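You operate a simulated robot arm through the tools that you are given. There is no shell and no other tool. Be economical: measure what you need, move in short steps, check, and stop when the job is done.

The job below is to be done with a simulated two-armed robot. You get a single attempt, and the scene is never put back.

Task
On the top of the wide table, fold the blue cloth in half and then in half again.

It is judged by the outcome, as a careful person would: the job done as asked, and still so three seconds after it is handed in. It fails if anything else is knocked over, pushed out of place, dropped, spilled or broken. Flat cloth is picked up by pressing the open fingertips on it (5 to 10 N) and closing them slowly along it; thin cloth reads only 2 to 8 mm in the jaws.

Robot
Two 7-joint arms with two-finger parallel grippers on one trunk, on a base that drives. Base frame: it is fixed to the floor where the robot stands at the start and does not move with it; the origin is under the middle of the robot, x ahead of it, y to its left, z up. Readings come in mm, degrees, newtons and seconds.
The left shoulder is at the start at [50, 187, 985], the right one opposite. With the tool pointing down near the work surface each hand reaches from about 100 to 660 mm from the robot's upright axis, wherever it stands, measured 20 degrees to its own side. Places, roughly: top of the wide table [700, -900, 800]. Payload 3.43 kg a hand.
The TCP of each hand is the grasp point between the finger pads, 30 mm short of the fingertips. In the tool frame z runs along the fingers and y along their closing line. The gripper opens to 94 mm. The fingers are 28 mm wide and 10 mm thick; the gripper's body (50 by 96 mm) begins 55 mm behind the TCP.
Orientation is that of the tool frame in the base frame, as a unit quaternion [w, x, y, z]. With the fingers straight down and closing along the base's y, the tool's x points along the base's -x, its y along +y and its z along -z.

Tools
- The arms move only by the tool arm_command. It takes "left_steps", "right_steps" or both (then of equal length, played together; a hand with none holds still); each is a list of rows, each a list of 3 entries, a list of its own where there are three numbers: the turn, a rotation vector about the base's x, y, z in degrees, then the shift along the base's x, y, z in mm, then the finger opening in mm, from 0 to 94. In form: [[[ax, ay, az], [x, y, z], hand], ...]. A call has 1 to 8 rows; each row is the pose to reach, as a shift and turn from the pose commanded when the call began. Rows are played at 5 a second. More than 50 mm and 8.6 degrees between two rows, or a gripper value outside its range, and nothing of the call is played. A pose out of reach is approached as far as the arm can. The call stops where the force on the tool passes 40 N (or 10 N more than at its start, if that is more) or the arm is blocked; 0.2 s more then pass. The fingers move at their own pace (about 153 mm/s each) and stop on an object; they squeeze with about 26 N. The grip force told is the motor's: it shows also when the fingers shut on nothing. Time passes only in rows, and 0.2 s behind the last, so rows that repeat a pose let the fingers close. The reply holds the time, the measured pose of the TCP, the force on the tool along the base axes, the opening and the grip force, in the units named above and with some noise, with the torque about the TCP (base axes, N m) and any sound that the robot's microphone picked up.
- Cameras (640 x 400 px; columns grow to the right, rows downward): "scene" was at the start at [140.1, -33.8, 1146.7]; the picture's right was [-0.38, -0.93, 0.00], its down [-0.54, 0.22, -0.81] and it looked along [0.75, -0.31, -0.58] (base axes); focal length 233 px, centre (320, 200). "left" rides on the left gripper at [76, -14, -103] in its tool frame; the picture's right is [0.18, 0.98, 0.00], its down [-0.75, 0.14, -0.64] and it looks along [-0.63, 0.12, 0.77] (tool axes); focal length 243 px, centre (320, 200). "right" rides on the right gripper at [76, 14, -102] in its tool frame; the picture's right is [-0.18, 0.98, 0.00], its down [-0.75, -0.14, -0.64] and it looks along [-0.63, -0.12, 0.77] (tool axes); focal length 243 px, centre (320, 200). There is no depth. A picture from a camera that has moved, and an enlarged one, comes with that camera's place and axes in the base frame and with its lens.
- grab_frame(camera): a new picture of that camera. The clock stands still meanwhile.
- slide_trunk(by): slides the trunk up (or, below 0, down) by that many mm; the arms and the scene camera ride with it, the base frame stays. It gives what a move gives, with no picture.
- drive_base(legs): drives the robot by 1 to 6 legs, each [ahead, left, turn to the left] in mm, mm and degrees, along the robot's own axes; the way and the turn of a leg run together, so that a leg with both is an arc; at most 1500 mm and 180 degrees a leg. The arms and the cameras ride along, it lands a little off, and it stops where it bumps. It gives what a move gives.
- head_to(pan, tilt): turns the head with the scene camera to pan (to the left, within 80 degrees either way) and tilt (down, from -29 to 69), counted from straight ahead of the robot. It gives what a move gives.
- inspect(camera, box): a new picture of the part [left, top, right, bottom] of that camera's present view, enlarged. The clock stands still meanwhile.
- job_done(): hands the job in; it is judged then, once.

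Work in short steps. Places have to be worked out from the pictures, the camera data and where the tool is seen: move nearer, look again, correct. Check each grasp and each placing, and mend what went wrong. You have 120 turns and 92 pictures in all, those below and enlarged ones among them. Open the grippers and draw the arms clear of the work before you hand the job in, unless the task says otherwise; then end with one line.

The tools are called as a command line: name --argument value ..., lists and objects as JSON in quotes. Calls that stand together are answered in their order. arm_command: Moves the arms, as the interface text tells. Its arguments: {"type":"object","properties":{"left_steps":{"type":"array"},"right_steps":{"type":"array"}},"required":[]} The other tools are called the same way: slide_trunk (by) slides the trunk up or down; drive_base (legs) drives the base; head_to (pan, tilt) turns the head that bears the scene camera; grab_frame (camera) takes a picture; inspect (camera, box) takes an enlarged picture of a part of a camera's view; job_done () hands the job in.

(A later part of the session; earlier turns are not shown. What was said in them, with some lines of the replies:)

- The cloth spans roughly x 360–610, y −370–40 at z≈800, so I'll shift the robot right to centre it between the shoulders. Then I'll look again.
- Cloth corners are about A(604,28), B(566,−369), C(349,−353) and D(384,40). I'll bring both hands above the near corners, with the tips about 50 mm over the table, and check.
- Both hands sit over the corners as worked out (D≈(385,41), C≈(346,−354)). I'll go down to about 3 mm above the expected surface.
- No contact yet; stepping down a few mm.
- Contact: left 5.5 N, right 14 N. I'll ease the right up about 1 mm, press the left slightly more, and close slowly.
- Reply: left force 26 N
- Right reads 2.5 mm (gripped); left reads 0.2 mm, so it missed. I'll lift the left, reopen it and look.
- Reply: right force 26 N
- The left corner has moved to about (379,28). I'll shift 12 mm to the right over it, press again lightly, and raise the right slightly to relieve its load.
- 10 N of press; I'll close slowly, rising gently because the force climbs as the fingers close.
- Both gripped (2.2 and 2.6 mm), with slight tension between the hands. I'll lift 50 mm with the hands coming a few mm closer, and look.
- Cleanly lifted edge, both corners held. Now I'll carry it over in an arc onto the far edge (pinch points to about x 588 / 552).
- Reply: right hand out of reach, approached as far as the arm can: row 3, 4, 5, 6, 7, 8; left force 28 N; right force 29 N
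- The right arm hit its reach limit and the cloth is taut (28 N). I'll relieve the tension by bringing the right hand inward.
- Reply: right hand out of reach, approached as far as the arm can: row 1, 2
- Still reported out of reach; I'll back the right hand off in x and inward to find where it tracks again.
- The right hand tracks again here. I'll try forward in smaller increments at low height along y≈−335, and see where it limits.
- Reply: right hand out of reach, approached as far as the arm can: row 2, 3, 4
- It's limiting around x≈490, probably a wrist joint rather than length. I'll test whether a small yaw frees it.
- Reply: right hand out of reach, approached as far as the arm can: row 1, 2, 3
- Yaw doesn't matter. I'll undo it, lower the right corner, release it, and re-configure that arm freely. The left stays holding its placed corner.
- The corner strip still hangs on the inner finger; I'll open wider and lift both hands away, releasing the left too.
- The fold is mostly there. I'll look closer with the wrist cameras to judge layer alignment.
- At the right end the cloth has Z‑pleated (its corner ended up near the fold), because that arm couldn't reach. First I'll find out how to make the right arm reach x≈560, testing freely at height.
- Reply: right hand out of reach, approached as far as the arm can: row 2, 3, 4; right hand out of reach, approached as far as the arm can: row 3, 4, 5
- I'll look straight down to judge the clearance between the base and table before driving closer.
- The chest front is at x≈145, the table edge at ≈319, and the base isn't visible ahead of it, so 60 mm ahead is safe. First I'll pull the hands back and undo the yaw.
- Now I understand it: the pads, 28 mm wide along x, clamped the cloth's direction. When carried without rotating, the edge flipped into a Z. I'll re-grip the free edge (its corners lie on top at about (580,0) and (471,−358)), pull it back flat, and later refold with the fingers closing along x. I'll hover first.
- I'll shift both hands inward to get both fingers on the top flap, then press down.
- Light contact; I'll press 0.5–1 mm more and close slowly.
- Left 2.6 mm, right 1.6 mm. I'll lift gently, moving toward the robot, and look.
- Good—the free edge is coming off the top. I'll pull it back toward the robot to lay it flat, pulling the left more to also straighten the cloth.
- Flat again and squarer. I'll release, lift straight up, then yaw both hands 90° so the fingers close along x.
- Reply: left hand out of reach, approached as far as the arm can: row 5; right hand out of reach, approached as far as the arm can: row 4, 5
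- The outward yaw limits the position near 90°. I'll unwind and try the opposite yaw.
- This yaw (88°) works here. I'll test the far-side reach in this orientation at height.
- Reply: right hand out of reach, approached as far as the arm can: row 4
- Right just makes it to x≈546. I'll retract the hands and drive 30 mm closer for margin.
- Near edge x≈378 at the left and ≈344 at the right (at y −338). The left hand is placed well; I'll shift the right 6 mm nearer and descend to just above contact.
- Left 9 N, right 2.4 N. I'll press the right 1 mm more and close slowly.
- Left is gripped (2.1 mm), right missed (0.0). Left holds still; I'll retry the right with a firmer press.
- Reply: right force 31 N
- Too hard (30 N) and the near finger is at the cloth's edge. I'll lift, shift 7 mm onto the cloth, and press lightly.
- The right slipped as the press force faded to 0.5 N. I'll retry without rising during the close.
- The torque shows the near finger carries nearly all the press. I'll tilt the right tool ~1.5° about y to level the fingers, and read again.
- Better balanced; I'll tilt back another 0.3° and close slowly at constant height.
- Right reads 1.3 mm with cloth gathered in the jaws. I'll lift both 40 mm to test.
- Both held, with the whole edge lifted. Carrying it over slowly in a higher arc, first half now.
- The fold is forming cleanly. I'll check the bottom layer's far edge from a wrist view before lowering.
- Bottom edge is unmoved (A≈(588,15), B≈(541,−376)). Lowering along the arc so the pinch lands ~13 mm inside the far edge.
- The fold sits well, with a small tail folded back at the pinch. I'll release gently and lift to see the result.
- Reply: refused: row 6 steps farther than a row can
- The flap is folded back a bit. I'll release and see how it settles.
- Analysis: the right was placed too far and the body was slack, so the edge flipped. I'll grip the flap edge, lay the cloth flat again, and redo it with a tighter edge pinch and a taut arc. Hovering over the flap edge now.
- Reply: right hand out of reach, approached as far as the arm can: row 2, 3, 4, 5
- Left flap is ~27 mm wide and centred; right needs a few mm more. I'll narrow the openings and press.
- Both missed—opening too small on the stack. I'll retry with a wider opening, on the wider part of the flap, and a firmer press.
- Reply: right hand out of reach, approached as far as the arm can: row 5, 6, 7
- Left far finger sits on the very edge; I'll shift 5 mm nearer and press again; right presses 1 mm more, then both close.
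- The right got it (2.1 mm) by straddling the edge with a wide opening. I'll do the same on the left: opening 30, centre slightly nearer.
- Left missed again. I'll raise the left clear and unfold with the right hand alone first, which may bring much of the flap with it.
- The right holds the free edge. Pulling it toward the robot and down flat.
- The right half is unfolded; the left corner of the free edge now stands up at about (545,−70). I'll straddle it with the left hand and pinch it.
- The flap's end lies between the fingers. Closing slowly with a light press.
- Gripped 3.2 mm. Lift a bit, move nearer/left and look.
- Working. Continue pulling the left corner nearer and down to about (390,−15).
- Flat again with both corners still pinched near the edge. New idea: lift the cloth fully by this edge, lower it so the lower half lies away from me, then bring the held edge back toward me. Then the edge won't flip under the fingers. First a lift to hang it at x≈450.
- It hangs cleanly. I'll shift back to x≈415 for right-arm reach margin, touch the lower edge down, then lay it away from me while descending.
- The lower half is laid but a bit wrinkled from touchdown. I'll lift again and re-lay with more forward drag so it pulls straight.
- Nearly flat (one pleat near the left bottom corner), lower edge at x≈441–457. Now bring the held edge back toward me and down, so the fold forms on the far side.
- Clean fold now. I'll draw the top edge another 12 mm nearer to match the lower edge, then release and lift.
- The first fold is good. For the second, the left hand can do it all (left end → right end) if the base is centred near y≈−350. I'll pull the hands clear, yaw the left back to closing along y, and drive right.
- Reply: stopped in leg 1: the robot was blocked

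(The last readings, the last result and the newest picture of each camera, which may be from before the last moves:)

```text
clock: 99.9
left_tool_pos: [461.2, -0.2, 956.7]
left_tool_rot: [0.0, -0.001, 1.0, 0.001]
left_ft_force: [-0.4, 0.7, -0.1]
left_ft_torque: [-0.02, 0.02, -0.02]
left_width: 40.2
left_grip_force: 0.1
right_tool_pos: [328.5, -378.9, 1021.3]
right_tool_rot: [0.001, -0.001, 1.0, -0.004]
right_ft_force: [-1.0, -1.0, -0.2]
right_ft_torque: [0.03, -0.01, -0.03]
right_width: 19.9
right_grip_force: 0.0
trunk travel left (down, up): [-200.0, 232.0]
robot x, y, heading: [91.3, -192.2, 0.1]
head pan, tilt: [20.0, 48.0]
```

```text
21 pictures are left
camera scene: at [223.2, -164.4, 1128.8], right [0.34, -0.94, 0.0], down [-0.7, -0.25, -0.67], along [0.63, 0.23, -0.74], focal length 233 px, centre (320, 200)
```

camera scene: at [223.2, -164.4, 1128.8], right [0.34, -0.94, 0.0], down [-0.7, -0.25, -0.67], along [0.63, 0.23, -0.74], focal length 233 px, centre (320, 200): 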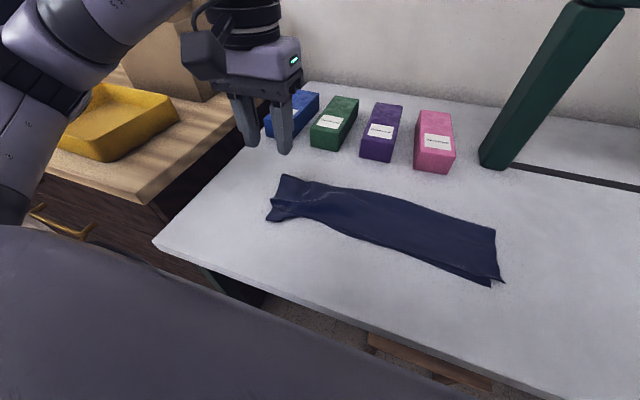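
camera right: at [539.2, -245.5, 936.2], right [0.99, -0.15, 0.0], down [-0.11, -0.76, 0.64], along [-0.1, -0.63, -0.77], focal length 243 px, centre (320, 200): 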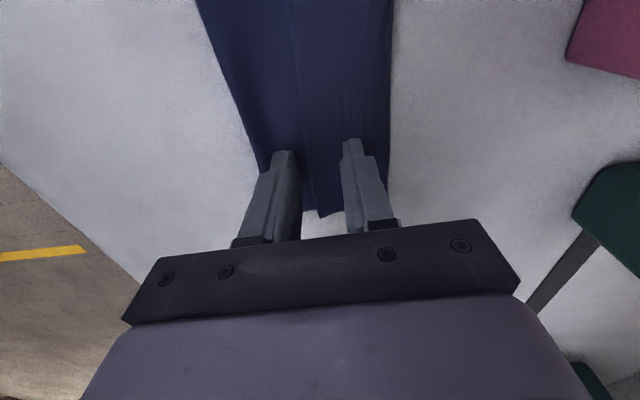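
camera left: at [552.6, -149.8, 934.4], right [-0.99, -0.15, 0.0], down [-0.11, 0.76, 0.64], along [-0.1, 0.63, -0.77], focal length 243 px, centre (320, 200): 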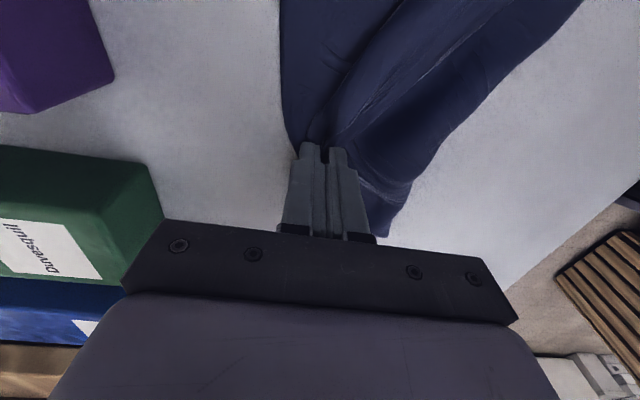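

The base was blocked (most likely by the stool under the table). I'll back away from it, then move right at the earlier safe distance.

drive_base --legs '[[0, 15, 0], [-90, 0, 0], [0, -165, 0]]'

head_to --pan 5 --tilt 50

grab_frame --camera "scene"

```text
clock: 102.4
left_tool_pos: [371.1, -150.2, 957.6]
left_tool_rot: [0.0, -0.002, 1.0, -0.001]
left_ft_force: [0.0, 0.1, 0.0]
left_ft_torque: [0.01, 0.0, 0.02]
left_width: 39.9
left_grip_force: 0.1
right_tool_pos: [238.2, -527.6, 1022.7]
right_tool_rot: [0.001, -0.002, 1.0, -0.003]
right_ft_force: [0.7, -0.3, 0.2]
right_ft_torque: [-0.02, 0.0, 0.01]
right_width: 19.6
right_grip_force: 0.1
trunk travel left (down, up): [-200.0, 232.0]
robot x, y, heading: [1.4, -342.6, 0.1]
head pan, tilt: [20.0, 48.0]
```

```text
clock: 103.2
left_tool_pos: [370.4, -148.6, 956.4]
left_tool_rot: [-0.001, -0.002, 1.0, -0.001]
left_ft_force: [-0.3, -0.2, 0.3]
left_ft_torque: [-0.01, 0.03, -0.01]
left_width: 40.0
left_grip_force: 0.0
right_tool_pos: [238.4, -527.9, 1022.3]
right_tool_rot: [0.001, -0.001, 1.0, -0.003]
right_ft_force: [0.5, 0.7, 0.2]
right_ft_torque: [-0.01, -0.01, -0.03]
right_width: 20.0
right_grip_force: 0.1
trunk travel left (down, up): [-200.0, 232.0]
robot x, y, heading: [0.4, -339.5, 0.5]
head pan, tilt: [5.0, 50.0]
```

```text
20 pictures are left
camera scene: at [136.3, -333.4, 1126.1], right [0.09, -1.0, 0.0], down [-0.76, -0.07, -0.64], along [0.64, 0.06, -0.77], focal length 233 px, centre (320, 200)
```

scene: 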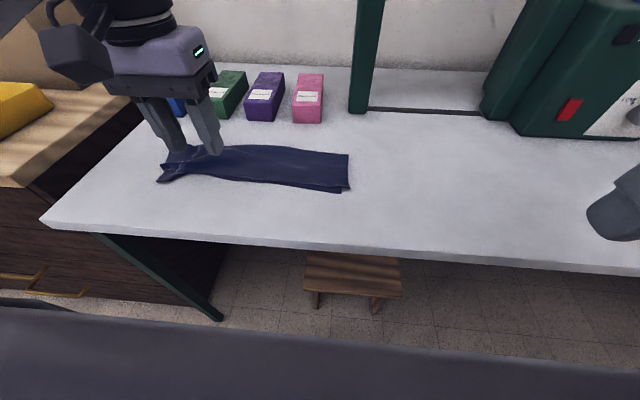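

The stool hasn't shifted (its leg still computes to about (440,−286)). Now I'll hover the left hand over the strip's left end and look.

arm_command --left_steps '[[[0, 0, 0], [24, 28, 0], 40], [[0, 0, 0], [48, 56, -10], 40], [[0, 0, 0], [72, 84, -20], 40], [[0, 0, 0], [96, 112, -30], 40], [[0, 0, 0], [115, 139, -40], 40]]'

grab_frame --camera "left"

```text
clock: 104.4
left_tool_pos: [487.0, -9.2, 917.0]
left_tool_rot: [0.0, -0.002, 1.0, 0.0]
left_ft_force: [-0.6, 0.2, -0.1]
left_ft_torque: [0.02, 0.0, -0.04]
left_width: 39.9
left_grip_force: 0.1
right_tool_pos: [238.3, -529.1, 1021.2]
right_tool_rot: [0.001, -0.002, 1.0, -0.004]
right_ft_force: [0.3, 1.0, 0.6]
right_ft_torque: [-0.03, 0.01, -0.02]
right_width: 20.1
right_grip_force: 0.0
trunk travel left (down, up): [-200.0, 232.0]
robot x, y, heading: [-0.8, -337.7, 0.2]
head pan, tilt: [5.0, 50.0]
```

```text
19 pictures are left
camera left: at [410.6, -23.6, 1018.2], right [-0.19, 0.98, 0.0], down [0.75, 0.14, 0.64], along [0.63, 0.12, -0.77], focal length 243 px, centre (320, 200)
```

left: 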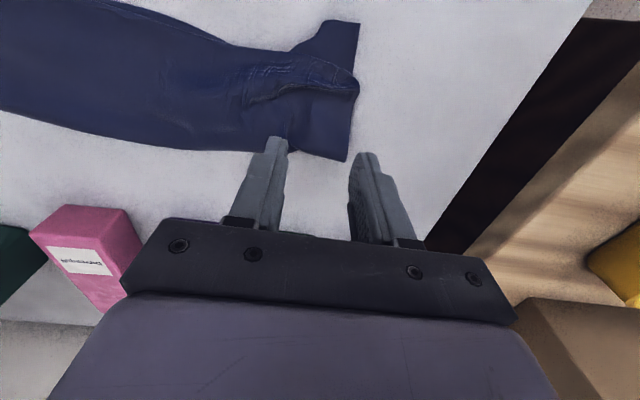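

The strip's left end edge is at y≈+15–25, x 457–526. I'll press at (492,−8) with a 40 mm opening and a firm press to try to gather both layers.

arm_command --left_steps '[[[0, 0, 0], [5, 1, -40], 40], [[0, 0, 0], [5, 1, -70], 40], [[0, 0, 0], [5, 1, -80], 40], [[0, 0, 0], [5, 1, -84], 40], [[0, 0, 0], [5, 1, -85], 40]]'

```text
clock: 105.6
left_tool_pos: [492.3, -9.1, 832.6]
left_tool_rot: [0.001, -0.001, 1.0, -0.001]
left_ft_force: [0.9, 0.5, 3.5]
left_ft_torque: [0.12, 0.01, 0.01]
left_width: 39.9
left_grip_force: 0.1
right_tool_pos: [239.2, -528.6, 1023.1]
right_tool_rot: [0.001, -0.001, 1.0, -0.002]
right_ft_force: [-0.1, -0.4, 0.3]
right_ft_torque: [0.04, 0.0, 0.01]
right_width: 20.0
right_grip_force: 0.1
trunk travel left (down, up): [-200.0, 232.0]
robot x, y, heading: [2.2, -339.4, 0.5]
head pan, tilt: [5.0, 50.0]
```

arm_command --left_steps '[[[0, 0, 0], [0, 0, -1.2], 40], [[0, 0, 0], [0, 0, -1.4], 35], [[0, 0, 0], [0, 0, -1.4], 30], [[0, 0, 0], [0, 0, -1.4], 24], [[0, 0, 0], [0, 0, -1.2], 18], [[0, 0, 0], [0, 0, -1], 12], [[0, 0, 0], [0, 0, -0.6], 6], [[0, 0, 0], [0, 0, -0.3], 0]]'

grab_frame --camera "left"

```text
clock: 107.4
left_tool_pos: [491.1, -8.8, 832.8]
left_tool_rot: [0.0, -0.002, 1.0, 0.0]
left_ft_force: [-0.3, -1.5, 11.0]
left_ft_torque: [0.03, 0.06, 0.0]
left_width: 9.6
left_grip_force: 26.1
right_tool_pos: [237.2, -527.7, 1021.3]
right_tool_rot: [0.001, -0.002, 1.0, -0.003]
right_ft_force: [0.2, -0.7, 0.1]
right_ft_torque: [-0.01, -0.03, -0.01]
right_width: 19.9
right_grip_force: 0.1
trunk travel left (down, up): [-200.0, 232.0]
robot x, y, heading: [-0.8, -343.1, 0.4]
head pan, tilt: [5.0, 50.0]
```

```text
18 pictures are left
camera left: at [414.6, -24.5, 933.5], right [-0.19, 0.98, 0.0], down [0.75, 0.14, 0.64], along [0.63, 0.12, -0.77], focal length 243 px, centre (320, 200)
```

left: 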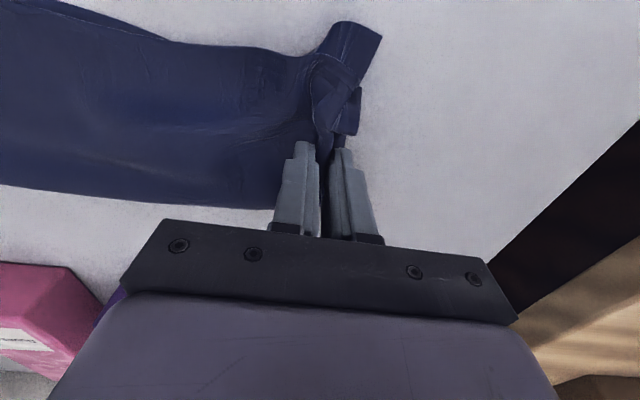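

9.6 mm in the jaws: both layers are held. Now the first half of the arc toward the right end (fold line at y≈−170).

arm_command --left_steps '[[[0, 0, 0], [0, -2, 20], 0], [[0, 0, 0], [0, -6, 38], 0], [[0, 0, 0], [0, -22, 73], 0], [[0, 0, 0], [0, -47, 105], 0], [[0, 0, 0], [0, -80, 129], 0], [[0, 0, 0], [0, -119, 145], 0], [[0, 0, 0], [0, -150, 150], 0]]'

grab_frame --camera "scene"

```text
clock: 109.0
left_tool_pos: [491.5, -159.0, 981.1]
left_tool_rot: [-0.001, -0.002, 1.0, 0.0]
left_ft_force: [-0.3, -0.2, 0.3]
left_ft_torque: [-0.06, -0.03, 0.0]
left_width: 7.4
left_grip_force: 26.1
right_tool_pos: [239.0, -528.1, 1022.3]
right_tool_rot: [0.001, -0.002, 1.0, -0.003]
right_ft_force: [0.2, 0.6, 0.2]
right_ft_torque: [0.0, 0.0, 0.02]
right_width: 20.1
right_grip_force: 0.0
trunk travel left (down, up): [-200.0, 232.0]
robot x, y, heading: [0.1, -338.1, 0.5]
head pan, tilt: [5.0, 50.0]
```

```text
17 pictures are left
camera scene: at [136.3, -333.7, 1126.1], right [0.09, -1.0, 0.0], down [-0.76, -0.07, -0.64], along [0.64, 0.06, -0.77], focal length 233 px, centre (320, 200)
```

scene: 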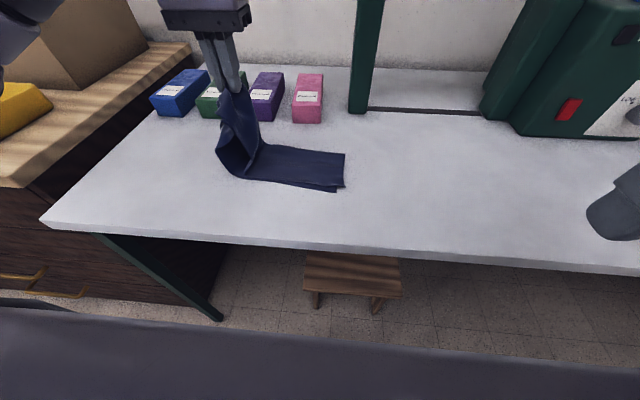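

Excellent: both layers folding, right end unmoved (y≈−345). Completing the arc down to y≈−331.

arm_command --left_steps '[[[0, 0, 0], [-1, -41, -1], 0], [[0, 0, 0], [-2, -81, -14], 0], [[0, 0, 0], [-3, -114, -34], 0], [[0, 0, 0], [-4, -139, -61], 0], [[0, 0, 0], [-5, -157, -91], 0], [[0, 0, 0], [-5, -168, -121], 0], [[0, 0, 0], [-5, -173, -138], 0], [[0, 0, 0], [-5, -173, -141], 0]]'

inspect --camera "scene" --box '[180, 80, 420, 230]'

```text
clock: 110.8
left_tool_pos: [486.3, -332.9, 842.5]
left_tool_rot: [0.0, -0.002, 1.0, 0.0]
left_ft_force: [-0.1, -0.9, 3.2]
left_ft_torque: [-0.01, 0.05, -0.02]
left_width: 7.6
left_grip_force: 26.3
right_tool_pos: [237.9, -528.3, 1022.6]
right_tool_rot: [0.001, -0.001, 1.0, -0.003]
right_ft_force: [0.4, -0.5, 1.1]
right_ft_torque: [-0.02, 0.01, 0.01]
right_width: 20.1
right_grip_force: 0.0
trunk travel left (down, up): [-200.0, 232.0]
robot x, y, heading: [0.4, -341.1, 0.2]
head pan, tilt: [5.0, 50.0]
```

```text
2.67 times, centred on (300, 155) of scene
camera zoom: at [136.1, -333.5, 1126.2], right [0.09, -1.0, 0.0], down [-0.76, -0.07, -0.64], along [0.64, 0.06, -0.77], focal length 622 px, centre (373, 320)
```

zoom: 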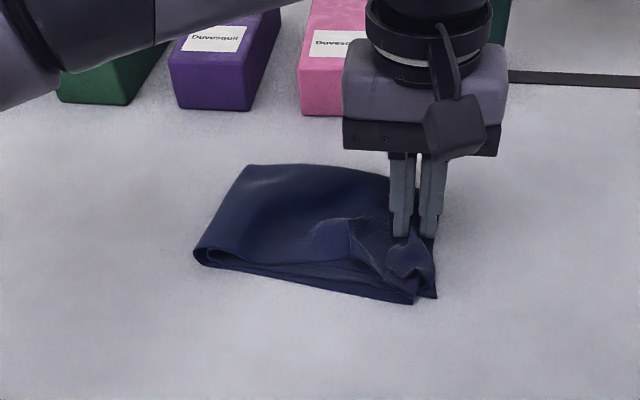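

Well-aligned. Releasing gently and lifting straight up.

arm_command --left_steps '[[[0, 0, 0], [0, 0, 0], 12], [[0, 0, 0], [0, 0, 0], 20], [[0, 0, 0], [0, 0, 1], 24], [[0, 0, 0], [0, 0, 12], 24], [[0, 0, 0], [0, 0, 40], 24], [[0, 0, 0], [0, 0, 80], 24], [[0, 0, 0], [-30, 10, 110], 24]]'

inspect --camera "scene" --box '[220, 110, 380, 230]'

grab_frame --camera "left"

```text
clock: 112.4
left_tool_pos: [454.9, -321.6, 951.4]
left_tool_rot: [0.0, -0.001, 1.0, 0.0]
left_ft_force: [-0.1, -0.6, 0.5]
left_ft_torque: [0.01, -0.02, 0.02]
left_width: 24.1
left_grip_force: 0.1
right_tool_pos: [237.2, -527.7, 1021.2]
right_tool_rot: [0.001, -0.002, 1.0, -0.003]
right_ft_force: [-0.2, -0.3, 0.5]
right_ft_torque: [-0.01, 0.0, 0.02]
right_width: 20.1
right_grip_force: 0.0
trunk travel left (down, up): [-200.0, 232.0]
robot x, y, heading: [1.2, -340.0, 0.2]
head pan, tilt: [5.0, 50.0]
```

```text
3.33 times, centred on (300, 170) of scene
camera zoom: at [136.1, -333.4, 1126.1], right [0.09, -1.0, 0.0], down [-0.76, -0.07, -0.64], along [0.64, 0.06, -0.77], focal length 777 px, centre (387, 300)
```

zoom: 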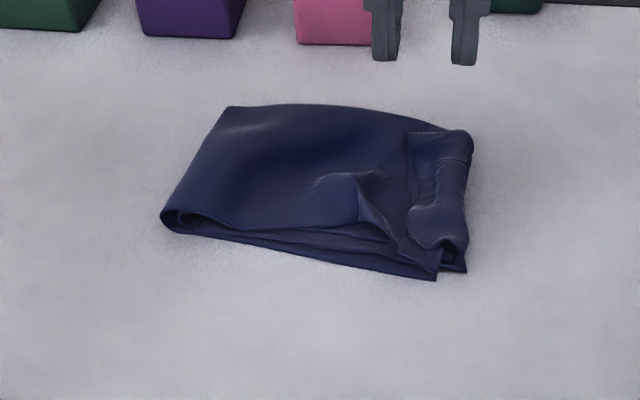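

```text
14 pictures are left
camera left: at [379.0, -336.9, 1051.8], right [-0.19, 0.98, 0.0], down [0.75, 0.14, 0.64], along [0.63, 0.12, -0.77], focal length 243 px, centre (320, 200)
```

left: 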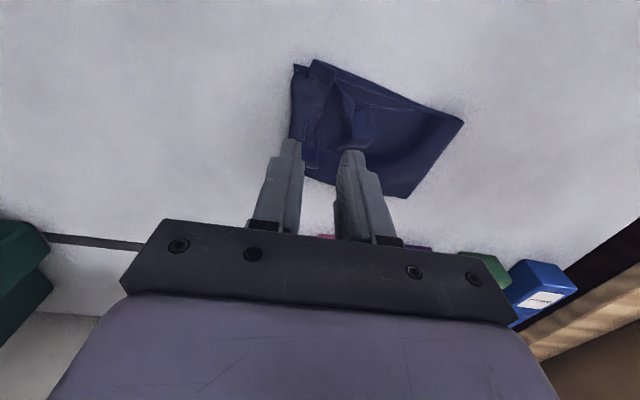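

The cloth is folded to a compact quarter, with nothing else disturbed. I'll withdraw the left arm clear and take a last look.

arm_command --left_steps '[[[0, 0, 0], [-25, 25, 20], 60], [[0, 0, 0], [-50, 55, 40], 60], [[0, 0, 0], [-75, 90, 60], 60], [[0, 0, 0], [-90, 125, 70], 60], [[0, 0, 0], [-90, 125, 70], 60]]'

grab_frame --camera "scene"

```text
clock: 113.6
left_tool_pos: [365.7, -195.8, 1021.2]
left_tool_rot: [0.0, -0.002, 1.0, 0.0]
left_ft_force: [0.2, -0.4, -0.7]
left_ft_torque: [0.03, 0.03, 0.02]
left_width: 59.9
left_grip_force: 0.0
right_tool_pos: [238.9, -528.9, 1022.3]
right_tool_rot: [0.001, -0.002, 1.0, -0.003]
right_ft_force: [0.6, 1.1, 0.4]
right_ft_torque: [0.0, 0.0, 0.0]
right_width: 19.8
right_grip_force: 0.0
trunk travel left (down, up): [-200.0, 232.0]
robot x, y, heading: [0.8, -339.9, 0.4]
head pan, tilt: [5.0, 50.0]
```

```text
13 pictures are left
camera scene: at [136.3, -333.4, 1126.1], right [0.09, -1.0, 0.0], down [-0.76, -0.07, -0.64], along [0.64, 0.06, -0.77], focal length 233 px, centre (320, 200)
```

scene: 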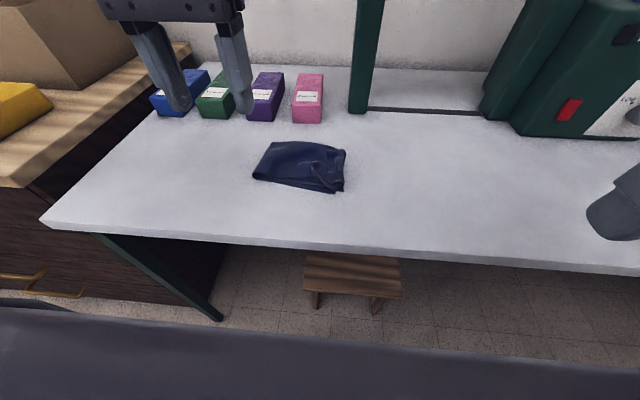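

The cloth lies folded in quarters, the boxes and stool are in place, and the arms are clear. Handing in.

job_done

```text
The job is handed in.
```

The blue cloth is folded in half and then in half again on the wide table. About 30 mm of its right end is turned back on top, and there is a small pleat inside. The base bumped something while driving, most likely the stool, but the pictures show the stool and boxes still in place.
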